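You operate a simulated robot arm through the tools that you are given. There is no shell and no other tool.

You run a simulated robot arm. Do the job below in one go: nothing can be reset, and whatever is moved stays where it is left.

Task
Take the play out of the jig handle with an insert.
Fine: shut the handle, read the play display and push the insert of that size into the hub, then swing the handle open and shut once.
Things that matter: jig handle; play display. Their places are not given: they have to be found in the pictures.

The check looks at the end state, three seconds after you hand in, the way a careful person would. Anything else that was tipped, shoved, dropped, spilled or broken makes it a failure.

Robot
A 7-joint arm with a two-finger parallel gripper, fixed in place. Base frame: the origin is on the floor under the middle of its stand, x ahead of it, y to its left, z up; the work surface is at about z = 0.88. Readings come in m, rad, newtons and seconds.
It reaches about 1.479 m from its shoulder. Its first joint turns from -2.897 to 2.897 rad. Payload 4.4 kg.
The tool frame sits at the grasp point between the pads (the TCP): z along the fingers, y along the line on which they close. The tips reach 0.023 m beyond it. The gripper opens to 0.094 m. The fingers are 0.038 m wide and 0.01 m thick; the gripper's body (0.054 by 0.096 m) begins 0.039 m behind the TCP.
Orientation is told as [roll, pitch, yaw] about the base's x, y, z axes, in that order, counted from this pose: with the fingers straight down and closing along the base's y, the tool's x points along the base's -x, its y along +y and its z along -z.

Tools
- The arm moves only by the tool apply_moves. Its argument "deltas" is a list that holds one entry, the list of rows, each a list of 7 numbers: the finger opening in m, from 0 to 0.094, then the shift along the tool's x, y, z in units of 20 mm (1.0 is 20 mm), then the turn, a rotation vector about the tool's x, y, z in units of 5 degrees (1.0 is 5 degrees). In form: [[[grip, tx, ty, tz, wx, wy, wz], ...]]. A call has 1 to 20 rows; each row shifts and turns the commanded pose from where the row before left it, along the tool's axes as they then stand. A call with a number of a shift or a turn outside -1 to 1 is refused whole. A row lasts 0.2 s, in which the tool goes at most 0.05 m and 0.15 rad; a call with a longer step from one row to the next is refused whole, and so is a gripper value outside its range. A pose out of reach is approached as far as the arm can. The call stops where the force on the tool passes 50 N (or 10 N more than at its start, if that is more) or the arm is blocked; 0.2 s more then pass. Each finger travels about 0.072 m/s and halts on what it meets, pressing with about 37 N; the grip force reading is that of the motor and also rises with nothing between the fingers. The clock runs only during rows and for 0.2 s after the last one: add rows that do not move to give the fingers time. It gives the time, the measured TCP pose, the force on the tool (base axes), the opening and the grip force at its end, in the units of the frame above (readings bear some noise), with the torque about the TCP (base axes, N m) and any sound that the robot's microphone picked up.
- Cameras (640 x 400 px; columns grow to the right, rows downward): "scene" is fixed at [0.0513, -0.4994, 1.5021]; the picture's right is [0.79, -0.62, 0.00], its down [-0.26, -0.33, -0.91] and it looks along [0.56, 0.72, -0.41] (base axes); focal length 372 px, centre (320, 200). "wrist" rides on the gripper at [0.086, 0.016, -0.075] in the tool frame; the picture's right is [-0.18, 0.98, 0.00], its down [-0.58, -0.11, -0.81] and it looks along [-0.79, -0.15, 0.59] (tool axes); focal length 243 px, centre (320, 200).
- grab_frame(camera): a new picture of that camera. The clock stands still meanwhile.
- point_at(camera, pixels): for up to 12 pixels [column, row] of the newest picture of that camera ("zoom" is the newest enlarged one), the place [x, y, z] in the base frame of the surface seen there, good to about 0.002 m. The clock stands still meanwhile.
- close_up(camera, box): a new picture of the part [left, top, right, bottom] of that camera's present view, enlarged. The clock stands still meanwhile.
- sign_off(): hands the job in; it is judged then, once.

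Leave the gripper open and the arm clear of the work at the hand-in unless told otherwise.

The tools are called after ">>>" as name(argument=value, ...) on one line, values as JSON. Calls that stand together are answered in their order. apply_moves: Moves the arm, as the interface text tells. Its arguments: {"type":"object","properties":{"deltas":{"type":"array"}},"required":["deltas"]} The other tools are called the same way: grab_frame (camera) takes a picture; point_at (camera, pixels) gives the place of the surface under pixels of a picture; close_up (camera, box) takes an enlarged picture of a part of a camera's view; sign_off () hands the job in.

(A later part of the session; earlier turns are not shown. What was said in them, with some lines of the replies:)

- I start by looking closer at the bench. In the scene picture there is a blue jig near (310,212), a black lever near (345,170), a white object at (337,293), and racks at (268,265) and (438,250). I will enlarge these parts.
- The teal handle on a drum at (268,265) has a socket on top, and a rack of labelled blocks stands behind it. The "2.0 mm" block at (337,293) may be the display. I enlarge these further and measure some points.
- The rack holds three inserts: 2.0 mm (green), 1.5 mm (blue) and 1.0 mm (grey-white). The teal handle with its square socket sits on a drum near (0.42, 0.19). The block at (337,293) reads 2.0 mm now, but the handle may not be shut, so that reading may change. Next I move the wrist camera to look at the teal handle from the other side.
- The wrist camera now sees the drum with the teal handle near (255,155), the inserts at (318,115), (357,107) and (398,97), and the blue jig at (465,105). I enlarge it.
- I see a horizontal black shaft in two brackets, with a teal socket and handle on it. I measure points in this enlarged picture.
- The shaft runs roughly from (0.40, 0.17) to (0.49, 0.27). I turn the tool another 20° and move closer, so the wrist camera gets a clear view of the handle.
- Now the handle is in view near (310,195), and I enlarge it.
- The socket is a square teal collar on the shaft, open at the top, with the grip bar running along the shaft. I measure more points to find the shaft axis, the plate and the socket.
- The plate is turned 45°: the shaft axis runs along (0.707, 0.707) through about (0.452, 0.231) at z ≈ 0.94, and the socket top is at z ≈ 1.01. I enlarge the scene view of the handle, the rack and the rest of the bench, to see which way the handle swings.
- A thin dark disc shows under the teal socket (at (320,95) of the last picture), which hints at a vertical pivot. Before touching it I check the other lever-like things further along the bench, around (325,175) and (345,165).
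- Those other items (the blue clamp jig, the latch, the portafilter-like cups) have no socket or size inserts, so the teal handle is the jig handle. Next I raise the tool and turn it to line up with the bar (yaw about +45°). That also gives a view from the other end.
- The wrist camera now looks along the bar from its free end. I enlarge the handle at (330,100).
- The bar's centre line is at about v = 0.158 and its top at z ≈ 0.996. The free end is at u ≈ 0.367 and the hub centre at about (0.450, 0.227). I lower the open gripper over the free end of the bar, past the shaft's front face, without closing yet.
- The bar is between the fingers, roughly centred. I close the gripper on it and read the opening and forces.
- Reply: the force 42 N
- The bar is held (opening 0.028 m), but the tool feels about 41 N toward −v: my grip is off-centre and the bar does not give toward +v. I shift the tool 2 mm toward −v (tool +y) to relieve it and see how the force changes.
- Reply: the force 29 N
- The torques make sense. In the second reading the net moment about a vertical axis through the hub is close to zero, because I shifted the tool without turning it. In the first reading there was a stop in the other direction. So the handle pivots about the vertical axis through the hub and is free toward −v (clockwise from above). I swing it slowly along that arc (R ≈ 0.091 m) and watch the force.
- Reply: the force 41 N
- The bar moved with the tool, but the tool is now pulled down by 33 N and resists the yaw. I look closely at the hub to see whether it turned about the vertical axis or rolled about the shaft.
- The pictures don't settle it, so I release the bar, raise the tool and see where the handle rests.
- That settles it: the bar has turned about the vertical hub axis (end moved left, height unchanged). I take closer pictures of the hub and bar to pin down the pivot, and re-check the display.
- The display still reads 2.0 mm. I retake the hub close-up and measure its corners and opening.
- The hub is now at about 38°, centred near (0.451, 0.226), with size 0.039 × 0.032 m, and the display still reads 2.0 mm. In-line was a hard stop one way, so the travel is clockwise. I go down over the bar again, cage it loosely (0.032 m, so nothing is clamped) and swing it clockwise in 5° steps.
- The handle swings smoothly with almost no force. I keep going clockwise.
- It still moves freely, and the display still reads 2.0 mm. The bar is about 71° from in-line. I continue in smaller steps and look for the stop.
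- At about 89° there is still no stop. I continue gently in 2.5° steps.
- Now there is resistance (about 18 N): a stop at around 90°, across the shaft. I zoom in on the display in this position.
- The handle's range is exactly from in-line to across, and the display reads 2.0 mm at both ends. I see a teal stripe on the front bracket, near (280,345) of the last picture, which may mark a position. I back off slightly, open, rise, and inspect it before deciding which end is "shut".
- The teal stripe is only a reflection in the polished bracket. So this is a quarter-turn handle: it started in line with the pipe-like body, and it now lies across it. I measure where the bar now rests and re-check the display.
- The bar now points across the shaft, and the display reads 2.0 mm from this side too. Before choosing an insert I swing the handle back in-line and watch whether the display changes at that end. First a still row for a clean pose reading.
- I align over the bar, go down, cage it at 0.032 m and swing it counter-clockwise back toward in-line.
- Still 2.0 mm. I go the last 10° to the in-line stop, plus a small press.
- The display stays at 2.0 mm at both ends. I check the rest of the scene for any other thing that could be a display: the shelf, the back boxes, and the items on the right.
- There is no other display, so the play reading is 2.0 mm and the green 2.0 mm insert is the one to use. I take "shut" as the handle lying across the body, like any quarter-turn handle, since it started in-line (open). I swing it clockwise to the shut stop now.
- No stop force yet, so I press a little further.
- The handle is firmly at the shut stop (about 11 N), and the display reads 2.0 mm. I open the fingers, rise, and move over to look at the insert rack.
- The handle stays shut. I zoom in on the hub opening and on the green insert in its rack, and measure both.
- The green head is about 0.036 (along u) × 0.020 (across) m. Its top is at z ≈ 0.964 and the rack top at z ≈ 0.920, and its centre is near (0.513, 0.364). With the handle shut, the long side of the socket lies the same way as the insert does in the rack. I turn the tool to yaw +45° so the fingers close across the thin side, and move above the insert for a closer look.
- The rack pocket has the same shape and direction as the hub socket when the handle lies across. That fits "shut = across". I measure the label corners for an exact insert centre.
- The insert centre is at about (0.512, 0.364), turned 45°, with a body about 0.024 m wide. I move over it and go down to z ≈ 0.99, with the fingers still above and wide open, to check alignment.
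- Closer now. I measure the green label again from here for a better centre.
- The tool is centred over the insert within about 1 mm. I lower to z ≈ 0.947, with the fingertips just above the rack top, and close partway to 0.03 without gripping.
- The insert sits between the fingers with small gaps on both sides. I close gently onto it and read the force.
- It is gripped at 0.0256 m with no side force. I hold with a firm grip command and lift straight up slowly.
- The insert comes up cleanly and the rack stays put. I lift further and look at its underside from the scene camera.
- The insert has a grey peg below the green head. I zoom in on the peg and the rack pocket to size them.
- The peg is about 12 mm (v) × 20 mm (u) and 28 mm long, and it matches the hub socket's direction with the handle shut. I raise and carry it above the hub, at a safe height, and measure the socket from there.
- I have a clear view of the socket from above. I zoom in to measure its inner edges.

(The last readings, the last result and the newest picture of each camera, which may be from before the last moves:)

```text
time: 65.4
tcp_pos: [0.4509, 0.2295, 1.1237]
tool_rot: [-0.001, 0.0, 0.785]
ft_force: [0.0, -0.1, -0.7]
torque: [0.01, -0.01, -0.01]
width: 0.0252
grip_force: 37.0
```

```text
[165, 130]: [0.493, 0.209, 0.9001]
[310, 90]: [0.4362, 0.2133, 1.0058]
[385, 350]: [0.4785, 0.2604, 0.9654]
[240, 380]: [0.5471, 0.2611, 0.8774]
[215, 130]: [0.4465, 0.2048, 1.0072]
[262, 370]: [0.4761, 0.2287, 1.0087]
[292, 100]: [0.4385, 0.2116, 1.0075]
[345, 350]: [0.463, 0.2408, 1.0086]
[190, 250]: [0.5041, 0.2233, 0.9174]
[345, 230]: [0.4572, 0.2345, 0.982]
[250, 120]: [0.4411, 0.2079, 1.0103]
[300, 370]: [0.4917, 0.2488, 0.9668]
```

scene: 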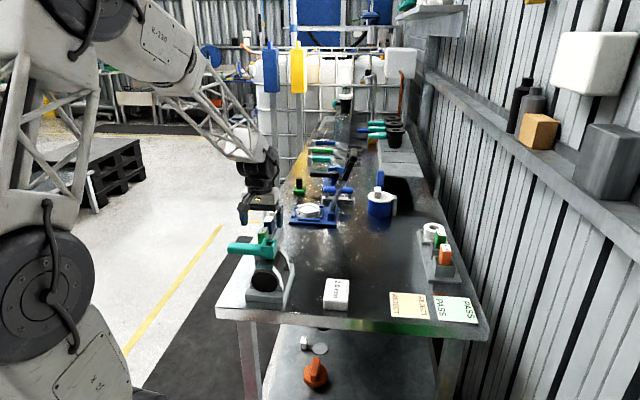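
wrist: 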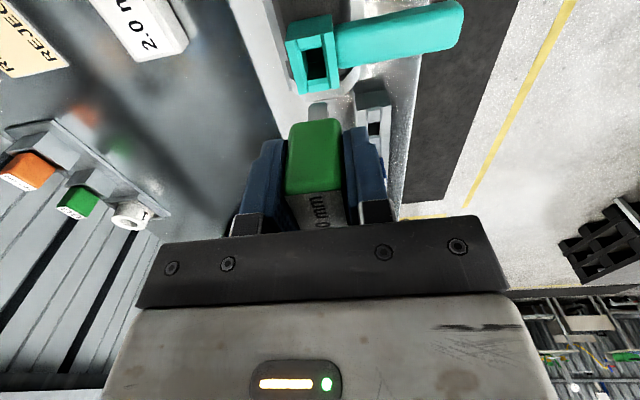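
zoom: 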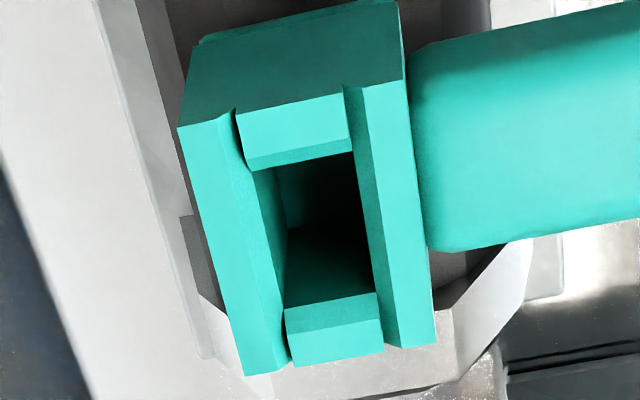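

>>> point_at(camera="zoom", pixels=[[186, 130], [249, 371], [395, 88], [430, 334], [228, 122], [272, 355], [366, 92], [400, 338], [262, 180], [350, 165], [290, 300], [372, 288]])

>>> point_at(camera="zoom", pixels=[[245, 150], [348, 140], [292, 325], [378, 310], [244, 116], [340, 99], [297, 360], [379, 345], [320, 260], [325, 200], [275, 240], [365, 230]])

```text
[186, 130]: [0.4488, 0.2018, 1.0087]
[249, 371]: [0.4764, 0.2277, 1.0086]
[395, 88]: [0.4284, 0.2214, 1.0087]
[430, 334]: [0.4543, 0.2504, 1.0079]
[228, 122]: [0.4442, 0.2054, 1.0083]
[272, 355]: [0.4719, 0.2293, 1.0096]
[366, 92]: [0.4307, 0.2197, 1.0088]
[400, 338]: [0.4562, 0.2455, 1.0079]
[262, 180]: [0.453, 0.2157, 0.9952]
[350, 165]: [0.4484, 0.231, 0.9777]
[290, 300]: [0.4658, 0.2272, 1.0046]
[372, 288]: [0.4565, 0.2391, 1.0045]
```

```text
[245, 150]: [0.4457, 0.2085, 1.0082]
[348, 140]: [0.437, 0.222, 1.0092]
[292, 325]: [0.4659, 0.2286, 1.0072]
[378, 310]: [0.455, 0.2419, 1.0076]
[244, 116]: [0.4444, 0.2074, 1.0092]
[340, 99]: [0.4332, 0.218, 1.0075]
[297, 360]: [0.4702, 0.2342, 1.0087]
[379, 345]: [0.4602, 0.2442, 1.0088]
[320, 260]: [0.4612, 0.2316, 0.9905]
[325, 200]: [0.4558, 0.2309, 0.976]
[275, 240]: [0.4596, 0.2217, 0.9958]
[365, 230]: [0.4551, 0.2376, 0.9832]
```

I compute the socket centre as about (0.4515, 0.2252), turned about 45°. Now I measure the held peg in the same picture, near (318,111), so that peg and socket are compared with the same instrument.

>>> close_up(camera="wrist", box=[285, 95, 350, 160])

>>> point_at(camera="zoom", pixels=[[238, 130], [335, 130], [290, 130], [245, 85], [330, 85], [290, 70], [250, 110], [325, 110], [150, 300], [420, 300], [290, 180], [290, 300]])

```text
6.15 times, centred on (318, 128) of wrist
```

zoom: 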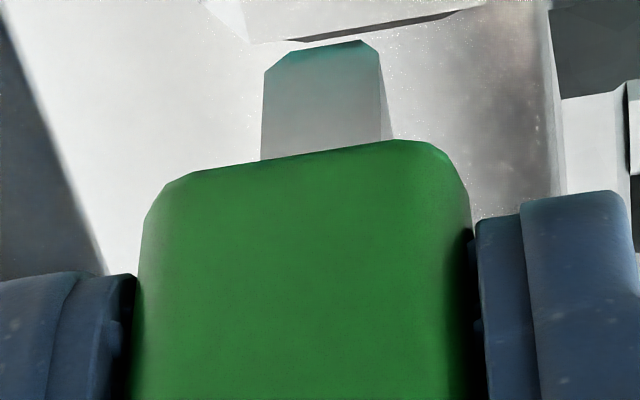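

```text
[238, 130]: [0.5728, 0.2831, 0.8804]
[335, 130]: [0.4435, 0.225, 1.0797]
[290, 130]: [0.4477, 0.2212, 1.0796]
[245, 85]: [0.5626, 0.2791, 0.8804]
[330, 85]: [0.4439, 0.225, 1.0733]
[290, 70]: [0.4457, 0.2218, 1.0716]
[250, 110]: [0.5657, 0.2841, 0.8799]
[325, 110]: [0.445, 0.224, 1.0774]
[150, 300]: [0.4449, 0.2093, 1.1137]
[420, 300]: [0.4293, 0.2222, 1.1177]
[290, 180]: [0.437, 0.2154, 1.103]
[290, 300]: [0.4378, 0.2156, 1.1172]
```

The peg is centred at (u, v) ≈ (0.482, 0.156), and the socket at about (0.479, 0.160). So I shift 3 mm along tool +x and 4 mm along tool −y, then go down until the peg tip is about 14 mm above the hub.

>>> apply_moves(deltas=[[[0.01, 0.15, -0.2, 0, 0, 0, 0], [0.01, 0, 0, 0.75, 0, 0, 0], [0.01, 0, 0, 0.75, 0, 0, 0], [0.01, 0, 0, 0.75, 0, 0, 0], [0.01, 0, 0, 0, 0, 0, 0], [0.01, 0, 0, 0, 0, 0, 0]]])

>>> grab_frame(camera="wrist")

>>> close_up(camera="wrist", box=[270, 30, 400, 170])

>>> close_up(camera="scene", box=[245, 200, 305, 265])

```text
time: 66.8
tcp_pos: [0.45, 0.2242, 1.0784]
tool_rot: [-0.001, 0.0, 0.785]
ft_force: [-0.4, 0.0, -0.8]
torque: [-0.01, -0.01, 0.0]
width: 0.0254
grip_force: 36.9
```

```text
taken
```

wrist: 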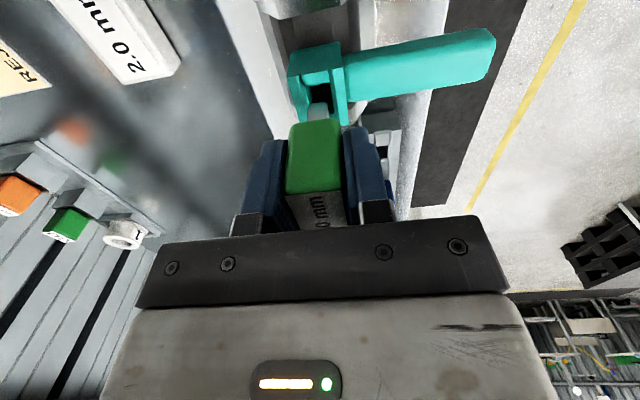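

```text
2.86 times, centred on (335, 100) of wrist
```

zoom: 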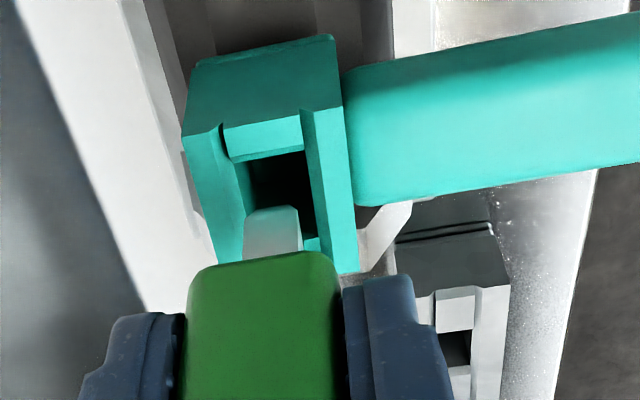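

```text
6.15 times, centred on (275, 232) of scene
```

zoom: 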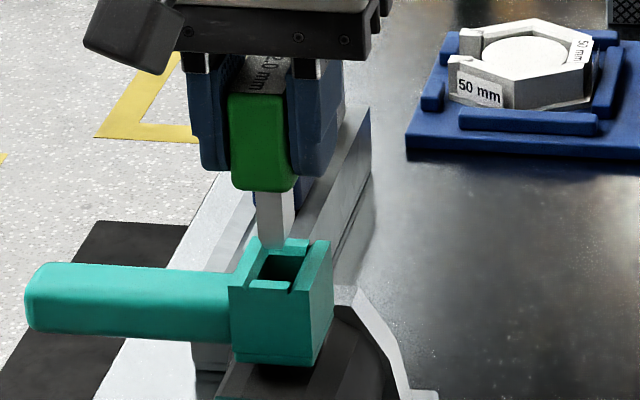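

The peg hangs just above the socket. I zoom in and measure both again from here.

>>> close_up(camera="wrist", box=[285, 50, 360, 130])

>>> point_at(camera="zoom", pixels=[[185, 330], [285, 330], [230, 330], [230, 290], [210, 270], [270, 270], [60, 130], [360, 60], [400, 380], [150, 120], [290, 95], [310, 380]])

```text
5.00 times, centred on (322, 90) of wrist
```

zoom: 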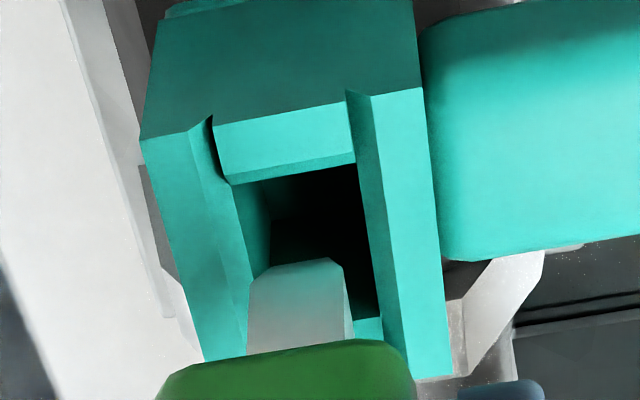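

```text
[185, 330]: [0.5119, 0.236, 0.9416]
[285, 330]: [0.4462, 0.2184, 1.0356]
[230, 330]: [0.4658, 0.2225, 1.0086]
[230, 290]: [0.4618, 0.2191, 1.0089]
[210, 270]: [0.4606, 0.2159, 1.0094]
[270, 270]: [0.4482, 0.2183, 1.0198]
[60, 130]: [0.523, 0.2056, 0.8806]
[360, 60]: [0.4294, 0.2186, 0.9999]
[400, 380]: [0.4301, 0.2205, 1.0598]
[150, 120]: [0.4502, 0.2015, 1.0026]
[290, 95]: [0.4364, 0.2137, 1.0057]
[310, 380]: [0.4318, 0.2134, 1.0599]
```

>>> point_at(camera="zoom", pixels=[[150, 144], [416, 94], [209, 352], [446, 368], [188, 140], [236, 340], [375, 100], [408, 360], [258, 320], [338, 315], [298, 310], [298, 275]])

>>> point_at(camera="zoom", pixels=[[245, 200], [260, 250], [365, 200], [375, 270], [370, 325], [300, 150], [240, 160], [340, 145], [225, 135], [335, 112], [320, 220], [300, 240]])

```text
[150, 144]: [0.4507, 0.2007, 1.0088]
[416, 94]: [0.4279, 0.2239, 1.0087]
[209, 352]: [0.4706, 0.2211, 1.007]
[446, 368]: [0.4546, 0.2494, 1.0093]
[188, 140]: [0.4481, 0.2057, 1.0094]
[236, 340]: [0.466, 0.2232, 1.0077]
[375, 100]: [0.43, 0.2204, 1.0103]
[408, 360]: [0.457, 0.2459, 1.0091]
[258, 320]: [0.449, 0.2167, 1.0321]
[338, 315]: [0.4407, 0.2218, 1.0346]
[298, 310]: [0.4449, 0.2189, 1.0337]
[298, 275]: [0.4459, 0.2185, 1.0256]
```

```text
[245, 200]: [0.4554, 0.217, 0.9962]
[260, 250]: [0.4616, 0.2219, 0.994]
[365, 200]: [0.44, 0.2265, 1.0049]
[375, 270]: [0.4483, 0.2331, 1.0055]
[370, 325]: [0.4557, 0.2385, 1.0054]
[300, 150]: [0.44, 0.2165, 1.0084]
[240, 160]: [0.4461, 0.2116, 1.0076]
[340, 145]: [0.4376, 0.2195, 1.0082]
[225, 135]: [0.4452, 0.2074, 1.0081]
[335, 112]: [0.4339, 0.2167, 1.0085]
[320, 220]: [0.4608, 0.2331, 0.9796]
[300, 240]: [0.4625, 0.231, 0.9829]
```

The peg is at (u, v) ≈ (0.478, 0.1596) and the socket at about (0.479, 0.1606). I correct by 1 mm, then lower in 2.5 mm steps until the tip just enters the chamfer, and check the force.

>>> apply_moves(deltas=[[[0.01, -0.04, -0.05, 0, 0, 0, 0], [0.01, 0, 0, 0.125, 0, 0, 0], [0.01, 0, 0, 0.125, 0, 0, 0], [0.01, 0, 0, 0.125, 0, 0, 0], [0.01, 0, 0, 0.125, 0, 0, 0], [0.01, 0, 0, 0.125, 0, 0, 0], [0.01, 0, 0, 0.125, 0, 0, 0], [0.01, 0, 0, 0.125, 0, 0, 0], [0.01, 0, 0, 0.125, 0, 0, 0], [0.01, 0, 0, 0, 0, 0, 0]]])

>>> close_up(camera="wrist", box=[280, 50, 370, 150])

>>> close_up(camera="scene", box=[250, 210, 300, 265])

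```text
time: 69.0
tcp_pos: [0.4533, 0.2262, 1.0587]
tool_rot: [0.0, 0.002, 0.785]
ft_force: [0.2, 1.1, -0.2]
torque: [0.0, 0.02, 0.0]
width: 0.0252
grip_force: 36.9
```

```text
4.00 times, centred on (325, 100) of wrist
```

zoom: 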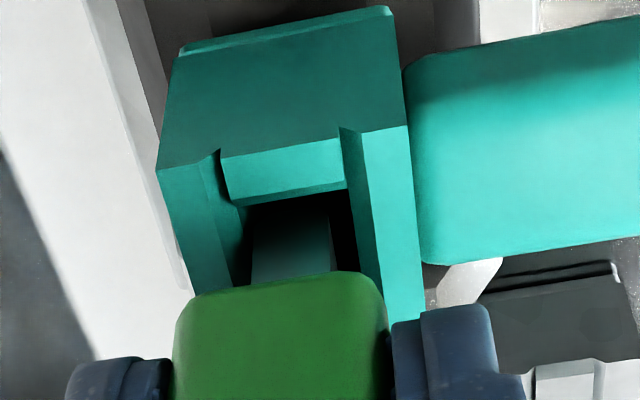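

```text
7.27 times, centred on (275, 238) of scene
```

zoom: 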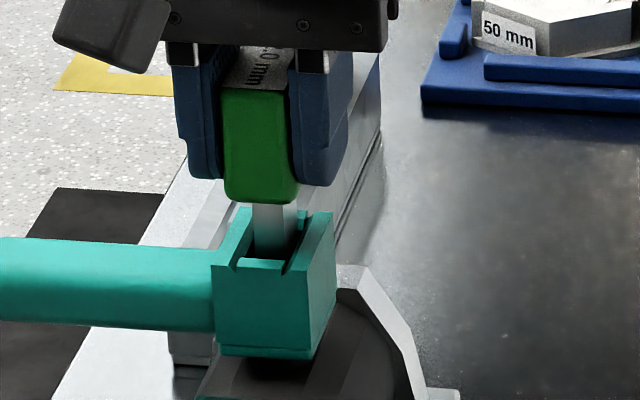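

The peg tip has entered the socket with no force. I keep pushing down in small steps.

>>> apply_moves(deltas=[[[0.01, 0, 0, 0.125, 0, 0, 0], [0.01, 0, 0, 0.125, 0, 0, 0], [0.01, 0, 0, 0.125, 0, 0, 0], [0.01, 0, 0, 0.125, 0, 0, 0], [0.01, 0, 0, 0, 0, 0, 0]]])

>>> close_up(camera="scene", box=[250, 210, 300, 265])

```text
time: 70.2
tcp_pos: [0.4523, 0.2249, 1.0484]
tool_rot: [-0.001, 0.0, 0.784]
ft_force: [0.7, 0.3, -0.6]
torque: [0.04, 0.0, -0.02]
width: 0.0252
grip_force: 36.4
```

```text
7.27 times, centred on (275, 238) of scene
```

zoom: 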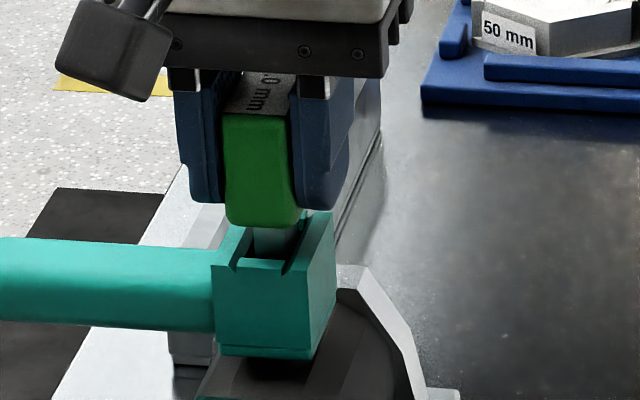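

The peg is about 15 mm in, with no side force. I continue down in smaller steps until it seats.

>>> apply_moves(deltas=[[[0.01, 0, 0, 0.1, 0, 0, 0], [0.01, 0, 0, 0.1, 0, 0, 0], [0.01, 0, 0, 0.1, 0, 0, 0], [0.01, 0, 0, 0.1, 0, 0, 0], [0.01, 0, 0, 0.1, 0, 0, 0], [0.01, 0, 0, 0, 0, 0, 0]]])

>>> close_up(camera="scene", box=[250, 210, 300, 265])

```text
time: 71.6
tcp_pos: [0.4529, 0.2245, 1.0389]
tool_rot: [0.0, 0.0, 0.785]
ft_force: [0.8, -0.7, -0.5]
torque: [-0.01, 0.0, -0.01]
width: 0.0256
grip_force: 37.1
```

```text
7.27 times, centred on (275, 238) of scene
```

zoom: 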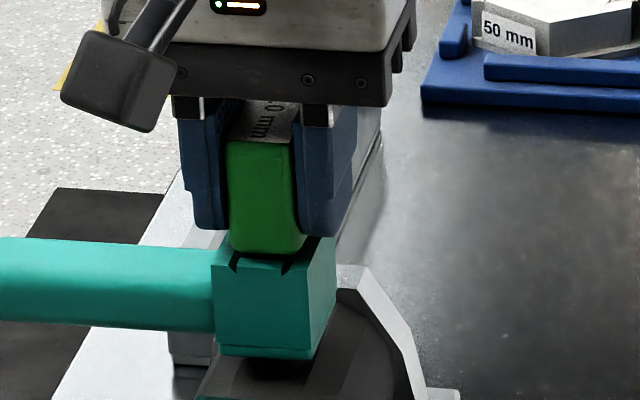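

It is almost seated. I press a few more millimetres and watch the vertical force.

>>> apply_moves(deltas=[[[0.01, 0, 0, 0.05, 0, 0, 0], [0.01, 0, 0, 0.05, 0, 0, 0], [0.01, 0, 0, 0.05, 0, 0, 0], [0.01, 0, 0, 0, 0, 0, 0]]])

```text
time: 72.6
tcp_pos: [0.4536, 0.2245, 1.0358]
tool_rot: [0.001, -0.001, 0.784]
ft_force: [-3.8, -0.3, 15.5]
torque: [-0.17, 0.3, -0.04]
width: 0.0254
grip_force: 37.1
```

The vertical force is rising (15.5 N), so it is touching the seat. I press a little more to be sure it is fully home.

>>> apply_moves(deltas=[[[0.01, 0, 0, 0.03, 0, 0, 0], [0.01, 0, 0, 0.03, 0, 0, 0], [0.01, 0, 0, 0, 0, 0, 0]]])

>>> close_up(camera="scene", box=[250, 210, 300, 265])

>>> close_up(camera="wrist", box=[270, 50, 380, 230])

>>> close_up(camera="scene", box=[310, 265, 365, 315])

```text
time: 73.4
tcp_pos: [0.4544, 0.2248, 1.0347]
tool_rot: [0.0, -0.001, 0.784]
ft_force: [7.3, 1.3, 26.5]
torque: [0.04, -0.1, -0.03]
width: 0.0258
grip_force: 37.2
```

```text
7.27 times, centred on (275, 238) of scene
```

zoom: 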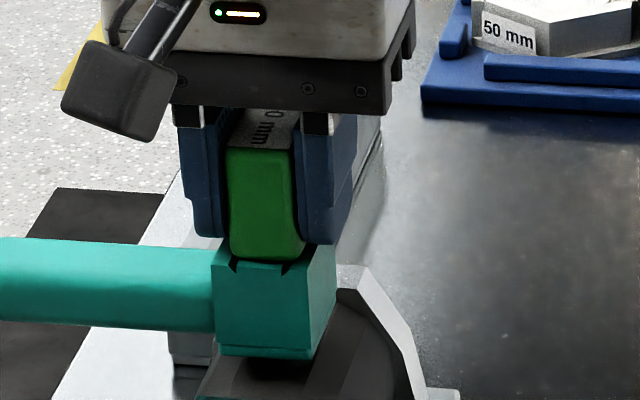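

```text
2.22 times, centred on (325, 140) of wrist
```

zoom: 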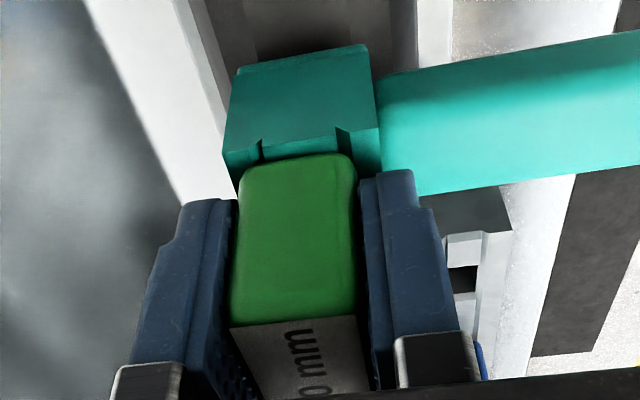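

```text
8.00 times, centred on (338, 290) of scene
```

zoom: 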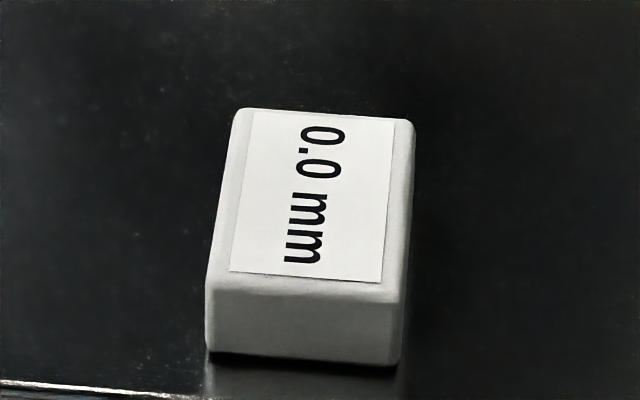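

The display now reads 0.0 mm, so the 2.0 mm insert is right and fully seated. I release it, rise straight up, and check that it stays in place.

>>> apply_moves(deltas=[[[0.01, 0, 0, -0.05, 0, 0, 0], [0.03, 0, 0, 0, 0, 0, 0], [0.04, 0, 0, 0, 0, 0, 0], [0.06, 0, 0, 0, 0, 0, 0], [0.06, 0, 0, 0, 0, 0, 0], [0.06, 0, 0, -0.5, 0, 0, 0], [0.06, 0, 0, -0.5, 0, 0, 0], [0.06, 0, 0, -1, 0, 0, 0], [0.06, 0, 0, -1, 0, 0, 0], [0.06, 0, 0, -1, 0, 0, 0], [0.06, 0, 0, -1, 0, 0, 0], [0.06, 0, 0, -1, 0, 0, 0], [0.06, 0, 0, 0, 0, 0, 0]]])

>>> grab_frame(camera="wrist")

>>> close_up(camera="scene", box=[220, 200, 380, 320])

```text
time: 76.2
tcp_pos: [0.4523, 0.2248, 1.1548]
tool_rot: [-0.001, 0.001, 0.787]
ft_force: [0.4, 1.5, -0.6]
torque: [0.01, 0.01, -0.02]
width: 0.0597
grip_force: 0.0
```

```text
taken
```

wrist: 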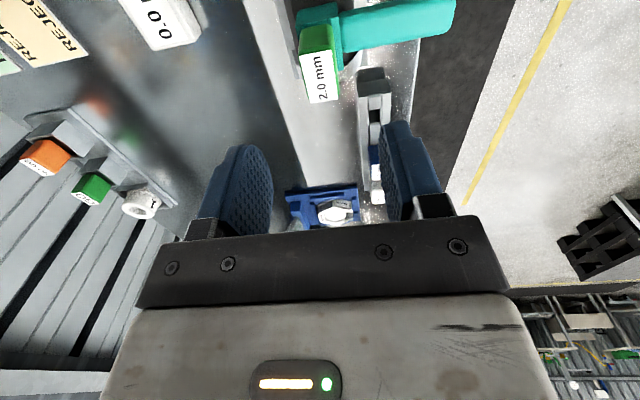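

```text
3.33 times, centred on (300, 260) of scene
```

zoom: 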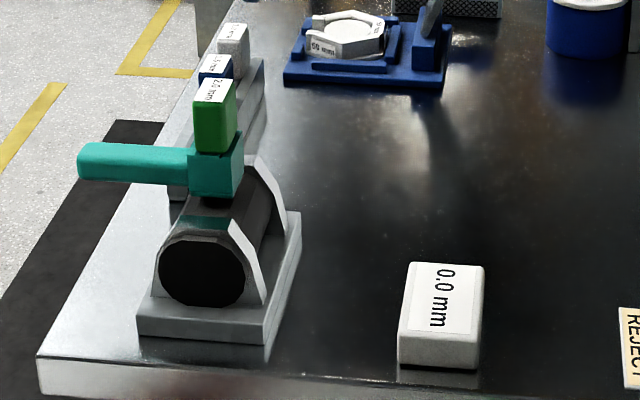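

The insert stands seated in the hub and the display reads 0.0 mm. Next comes one open-and-shut swing. I turn the tool back to yaw −45° at height and go over to the bar's free end.

>>> apply_moves(deltas=[[[0.06, 0, 0, 0, 0, 0, 1], [0.06, 0, 0, 0, 0, 0, 1], [0.06, 0, 0, 0, 0, 0, 1], [0.06, 0, 0, 0, 0, 0, 1], [0.06, 0, 0, 0, 0, 0, 1], [0.06, 0, 0, 0, 0, 0, 1], [0.06, 0, 0, 0, 0, 0, 1], [0.06, 0, 0, 0, 0, 0, 1], [0.06, 0, 0, 0, 0, 0, 1], [0.06, 0, 0, 0, 0, 0, 1], [0.06, 0, 0, 0, 0, 0, 1], [0.06, 0, 0, 0, 0, 0, 1], [0.06, 0, 0, 0, 0, 0, 1], [0.06, 0, 0, 0, 0, 0, 1], [0.06, 0, 0, 0, 0, 0, 1], [0.06, 0, 0, 0, 0, 0, 1], [0.06, 0, 0, 0, 0, 0, 1], [0.06, 0, 0, 0, 0, 0, 1], [0.06, 0, 0, 0, 0, 0, 0]]])

>>> apply_moves(deltas=[[[0.06, 0.94, 0.012, 0, 0, 0, 0], [0.06, 0.94, 0.012, 0, 0, 0, 0], [0.06, 0.94, 0.012, 0, 0, 0, 0], [0.06, 0.94, 0.012, 0, 0, 0, 0], [0.06, 0.94, 0.012, 0, 0, 0, 0], [0.06, 0, 0, 0.8, 0, 0, 0], [0.06, 0, 0, 0.8, 0, 0, 0], [0.06, 0, 0, 0.8, 0, 0, 0], [0.06, 0, 0, 0.8, 0, 0, 0], [0.06, 0, 0, 0.8, 0, 0, 0], [0.06, 0, 0, 0, 0, 0, 0], [0.06, 0, 0, 0, 0, 0, 0]]])

>>> grab_frame(camera="wrist")

>>> close_up(camera="scene", box=[220, 200, 380, 320])

```text
time: 80.2
tcp_pos: [0.4533, 0.2245, 1.1551]
tool_rot: [0.0, -0.001, -0.788]
ft_force: [-0.1, -0.2, 0.0]
torque: [-0.02, -0.01, 0.01]
width: 0.0598
grip_force: 0.1
```

```text
time: 82.8
tcp_pos: [0.3881, 0.2918, 1.0753]
tool_rot: [0.001, 0.0, -0.784]
ft_force: [-0.2, 1.0, 0.1]
torque: [0.0, -0.04, -0.02]
width: 0.06
grip_force: 0.0
```

```text
taken
```

wrist: 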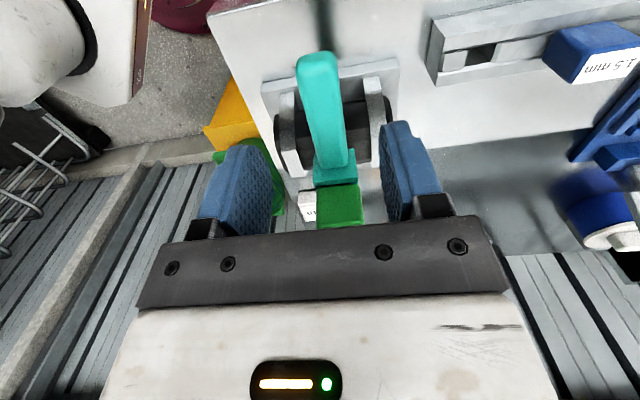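

```text
3.33 times, centred on (300, 260) of scene
```

zoom: 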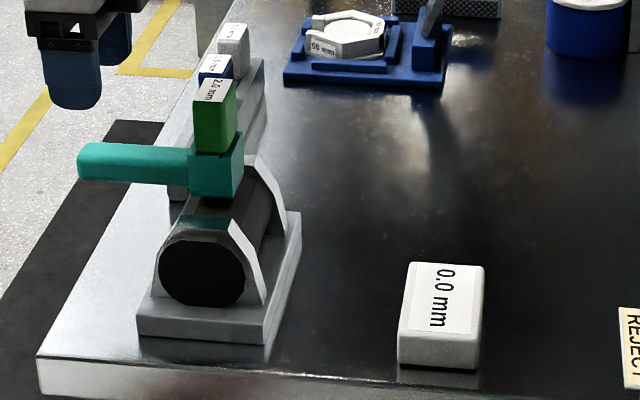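

The bar is centred between the fingers. I go down onto it and cage it at 0.032 m.

>>> apply_moves(deltas=[[[0.06, 0, 0, 0.87, 0, 0, 0], [0.06, 0, 0, 0.87, 0, 0, 0], [0.06, 0, 0, 0.87, 0, 0, 0], [0.06, 0, 0, 0.87, 0, 0, 0], [0.06, 0, 0, 0.87, 0, 0, 0], [0.034, 0, 0, 0, 0, 0, 0], [0.032, 0, 0, 0, 0, 0, 0], [0.032, 0, 0, 0, 0, 0, 0]]])

>>> apply_moves(deltas=[[[0.032, -0.017, -0.398, 0, 0, 0, -1], [0.032, -0.017, -0.398, 0, 0, 0, -1], [0.032, -0.017, -0.398, 0, 0, 0, -1], [0.032, 0, 0, 0, 0, 0, 0]]])

>>> close_up(camera="scene", box=[220, 200, 380, 320])

```text
time: 84.6
tcp_pos: [0.3876, 0.2926, 0.9903]
tool_rot: [0.0, -0.002, -0.786]
ft_force: [-0.2, 0.3, 0.7]
torque: [0.01, 0.02, 0.0]
width: 0.032
grip_force: 0.0
```

```text
time: 85.6
tcp_pos: [0.3715, 0.2741, 0.9893]
tool_rot: [0.0, 0.0, -0.524]
ft_force: [-0.6, 0.5, 0.7]
torque: [0.01, 0.0, 0.0]
width: 0.0323
grip_force: 0.5
```

```text
3.33 times, centred on (300, 260) of scene
```

zoom: 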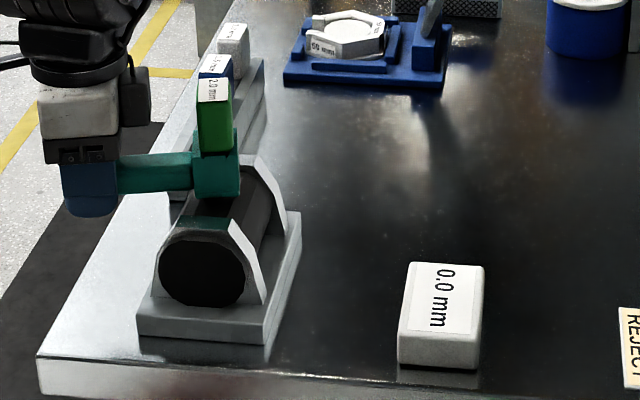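

The insert turns with the handle and the display stays at 0.0 mm. I keep swinging to the open, in-line end.

>>> apply_moves(deltas=[[[0.032, -0.017, -0.398, 0, 0, 0, -1], [0.032, -0.017, -0.398, 0, 0, 0, -1], [0.032, -0.017, -0.398, 0, 0, 0, -1], [0.032, -0.017, -0.398, 0, 0, 0, -1], [0.032, -0.017, -0.398, 0, 0, 0, -1], [0.032, -0.017, -0.398, 0, 0, 0, -1], [0.032, -0.017, -0.398, 0, 0, 0, -1], [0.032, -0.017, -0.398, 0, 0, 0, -1], [0.032, -0.017, -0.398, 0, 0, 0, -1], [0.032, -0.017, -0.398, 0, 0, 0, -1], [0.032, -0.017, -0.398, 0, 0, 0, -1], [0.032, -0.017, -0.398, 0, 0, 0, -1], [0.032, -0.017, -0.398, 0, 0, 0, -1], [0.032, -0.017, -0.398, 0, 0, 0, -1], [0.032, -0.017, -0.398, 0, 0, 0, -1], [0.032, -0.002, -0.12, 0, 0, 0, -0.3], [0.032, -0.002, -0.12, 0, 0, 0, -0.3], [0.032, -0.002, -0.12, 0, 0, 0, -0.3], [0.032, 0, 0, 0, 0, 0, 0]]])

>>> close_up(camera="scene", box=[220, 200, 380, 320])

```text
time: 89.6
tcp_pos: [0.3905, 0.1571, 0.9865]
tool_rot: [-0.001, 0.001, 0.863]
ft_force: [-10.8, 17.9, 4.9]
torque: [0.1, 0.18, -0.45]
width: 0.041
grip_force: 9.8
```

```text
3.33 times, centred on (300, 260) of scene
```

zoom: 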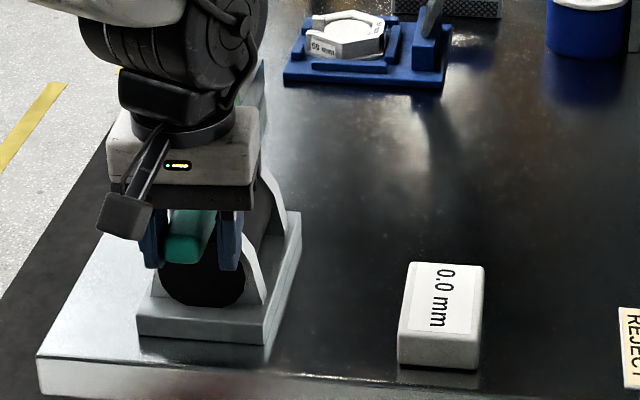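

The handle is at the open, in-line stop and the display reads 0.0 mm. Now I swing it back clockwise to shut.

>>> apply_moves(deltas=[[[0.032, -0.017, 0.398, 0, 0, 0, 1], [0.032, -0.017, 0.398, 0, 0, 0, 1], [0.032, -0.017, 0.398, 0, 0, 0, 1], [0.032, -0.017, 0.398, 0, 0, 0, 1], [0.032, -0.017, 0.398, 0, 0, 0, 1], [0.032, -0.017, 0.398, 0, 0, 0, 1], [0.032, -0.017, 0.398, 0, 0, 0, 1], [0.032, -0.017, 0.398, 0, 0, 0, 1], [0.032, -0.017, 0.398, 0, 0, 0, 1], [0.032, -0.017, 0.398, 0, 0, 0, 1], [0.032, -0.017, 0.398, 0, 0, 0, 1], [0.032, -0.017, 0.398, 0, 0, 0, 1], [0.032, -0.017, 0.398, 0, 0, 0, 1], [0.032, -0.017, 0.398, 0, 0, 0, 1], [0.032, -0.017, 0.398, 0, 0, 0, 1], [0.032, -0.017, 0.398, 0, 0, 0, 1], [0.032, -0.017, 0.398, 0, 0, 0, 1], [0.032, -0.017, 0.398, 0, 0, 0, 1], [0.032, -0.017, 0.398, 0, 0, 0, 1]]])

>>> apply_moves(deltas=[[[0.032, -0.002, 0.12, 0, 0, 0, 0.3], [0.032, -0.002, 0.12, 0, 0, 0, 0.3], [0.032, -0.002, 0.12, 0, 0, 0, 0.3], [0.032, 0, 0, 0, 0, 0, 0]]])

>>> close_up(camera="scene", box=[220, 200, 380, 320])

```text
time: 93.6
tcp_pos: [0.3861, 0.2935, 0.9885]
tool_rot: [0.0, 0.0, -0.796]
ft_force: [-0.9, -1.2, -0.4]
torque: [0.03, -0.03, 0.01]
width: 0.0326
grip_force: 0.8
```

```text
time: 94.6
tcp_pos: [0.3901, 0.2971, 0.9879]
tool_rot: [-0.001, 0.001, -0.873]
ft_force: [-14.0, -24.2, -3.7]
torque: [0.04, -0.12, 0.59]
width: 0.0436
grip_force: 13.0
```

```text
3.33 times, centred on (300, 260) of scene
```

zoom: 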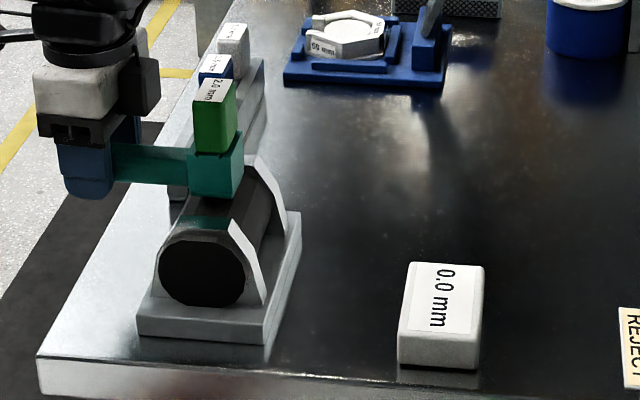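

The handle is back firmly at the shut stop (28 N), the insert is seated and the display reads 0.0 mm. I open the fingers, rise straight up and check that everything stays put.

>>> apply_moves(deltas=[[[0.05, 0, 0, 0, 0, 0, 0], [0.07, 0, 0, 0, 0, 0, 0], [0.07, 0, 0, 0, 0, 0, 0], [0.07, 0, 0, -0.5, 0, 0, 0], [0.07, 0, 0, -1, 0, 0, 0], [0.07, 0, 0, -1, 0, 0, 0], [0.07, 0, 0, -1, 0, 0, 0], [0.07, 0, 0, -1, 0, 0, 0], [0.07, 0, 0, -1, 0, 0, 0], [0.094, 0, 0, -1, 0, 0, 0], [0.094, 0, 0, -1, 0, 0, 0], [0.094, 0, 0, -1, 0, 0, 0], [0.094, 0, 0, 0, 0, 0, 0]]])

>>> grab_frame(camera="scene")

>>> grab_frame(camera="wrist")

>>> close_up(camera="scene", box=[220, 200, 380, 320])

```text
time: 97.4
tcp_pos: [0.3942, 0.2958, 1.1605]
tool_rot: [0.0, 0.001, -0.874]
ft_force: [-0.9, 0.2, 0.3]
torque: [0.01, 0.02, 0.0]
width: 0.0943
grip_force: 0.0
```

```text
taken
```

scene: 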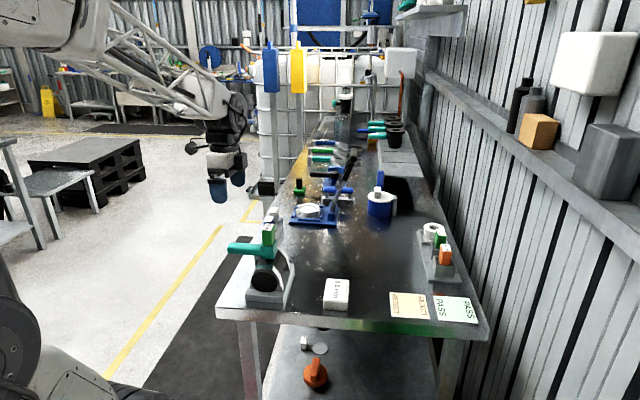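

```text
taken
```

wrist: 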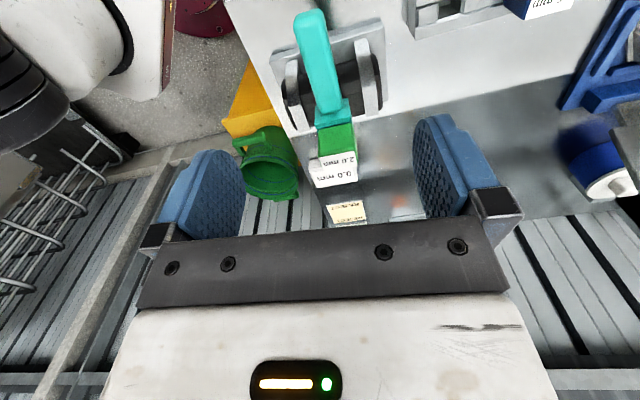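

```text
3.33 times, centred on (300, 260) of scene
```

zoom: 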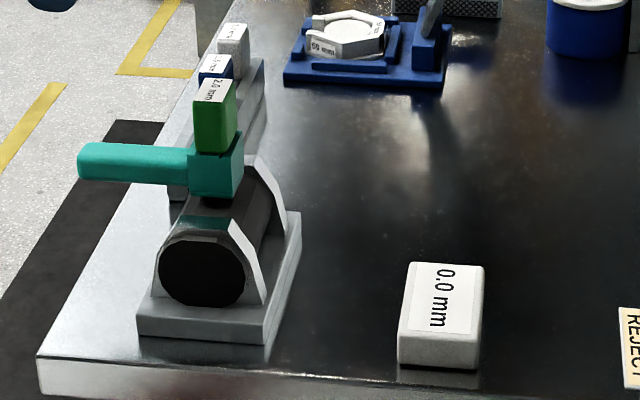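

Everything is in place: the handle is shut across the body, the 2.0 mm insert is seated, the display reads 0.0 mm, and the other inserts and items are untouched. I draw the arm up and away from the work with the gripper open.

>>> apply_moves(deltas=[[[0.094, 0, 0, -1, 0, 0, 0], [0.094, 0, 0, -1, 0, 0, 0], [0.094, 0, 0, -1, 0, 0, 0], [0.094, 0.6, 0, -1, 0, 0, 0], [0.094, 1, 0, -0.5, 0, 0, 0], [0.094, 1, 0, 0, 0, 0, 0], [0.094, 1, 0, 0, 0, 0, 0], [0.094, 1, 0, 0, 0, 0, 0], [0.094, 1, 0, 0, 0, 0, 0], [0.094, 0, 0, 0, 0, 0, 0], [0.094, 0, 0, 0, 0, 0, 0]]])

>>> grab_frame(camera="scene")

>>> close_up(camera="scene", box=[220, 200, 380, 320])

>>> close_up(camera="scene", box=[240, 205, 300, 265])

```text
time: 99.8
tcp_pos: [0.3198, 0.3816, 1.2487]
tool_rot: [-0.002, 0.0, -0.873]
ft_force: [-0.7, -0.3, -0.4]
torque: [-0.02, 0.01, -0.02]
width: 0.0941
grip_force: 0.1
```

```text
taken
```

scene: 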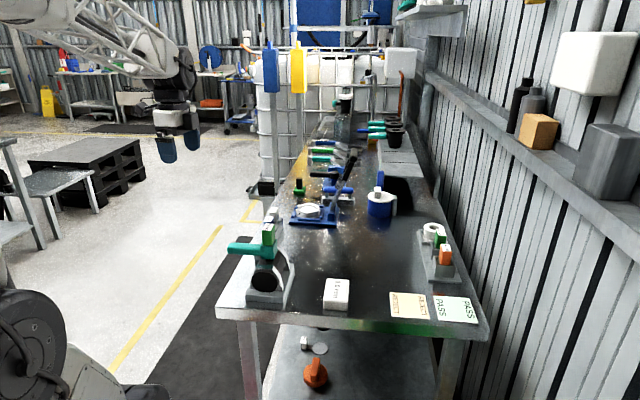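

```text
3.33 times, centred on (300, 260) of scene
```

zoom: 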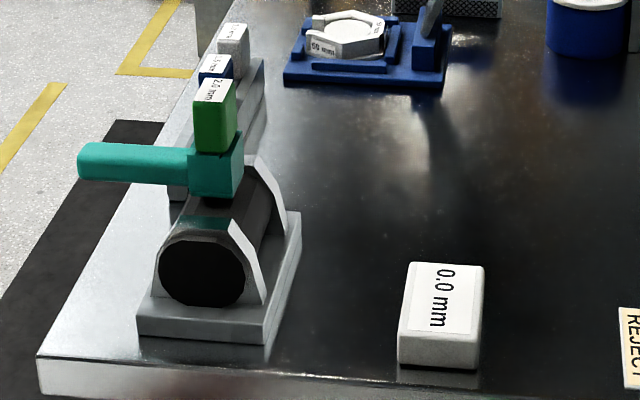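

```text
6.67 times, centred on (270, 235) of scene
```

zoom: 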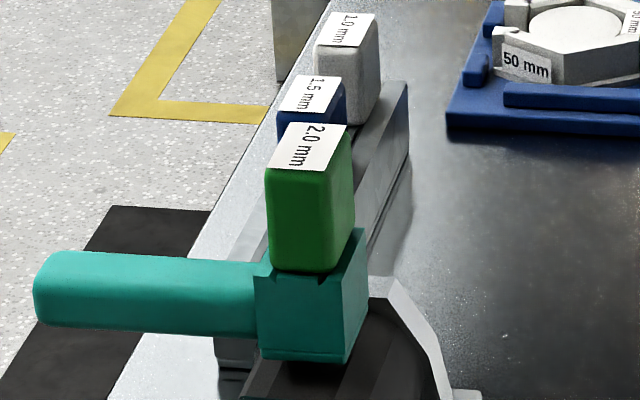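

The final pictures show the handle shut, the green 2.0 mm insert flush in the hub, the display at 0.0 mm, and nothing else disturbed. The gripper is open and the arm is clear, so I hand the job in.

>>> sign_off()

```text
The job is handed in.
```

I pushed the 2.0 mm insert into the hub and swung the jig handle open and shut once. The job is handed in, but I have not seen the result of the check.

- **Reading:** the play display showed 2.0 mm before the insert went in and 0.0 mm once it was seated. It read the same with the handle at either end of its swing.
- **Shut position:** nothing on the jig marks which end is shut. I took it as the handle lying across the body, because it started in line with the body and the job began with shutting it. If in-line is in fact shut, the handle was left open.
- **Extra swing:** before fitting the insert I swung the handle through its range to find its pivot and its stops, so it moved more than once in total. After the insert it was swung open and shut once, as asked.
- **End state:** the handle is against its stop across the body, with the green insert seated in the hub. The gripper is open and the arm is clear. The last pictures show nothing else moved.
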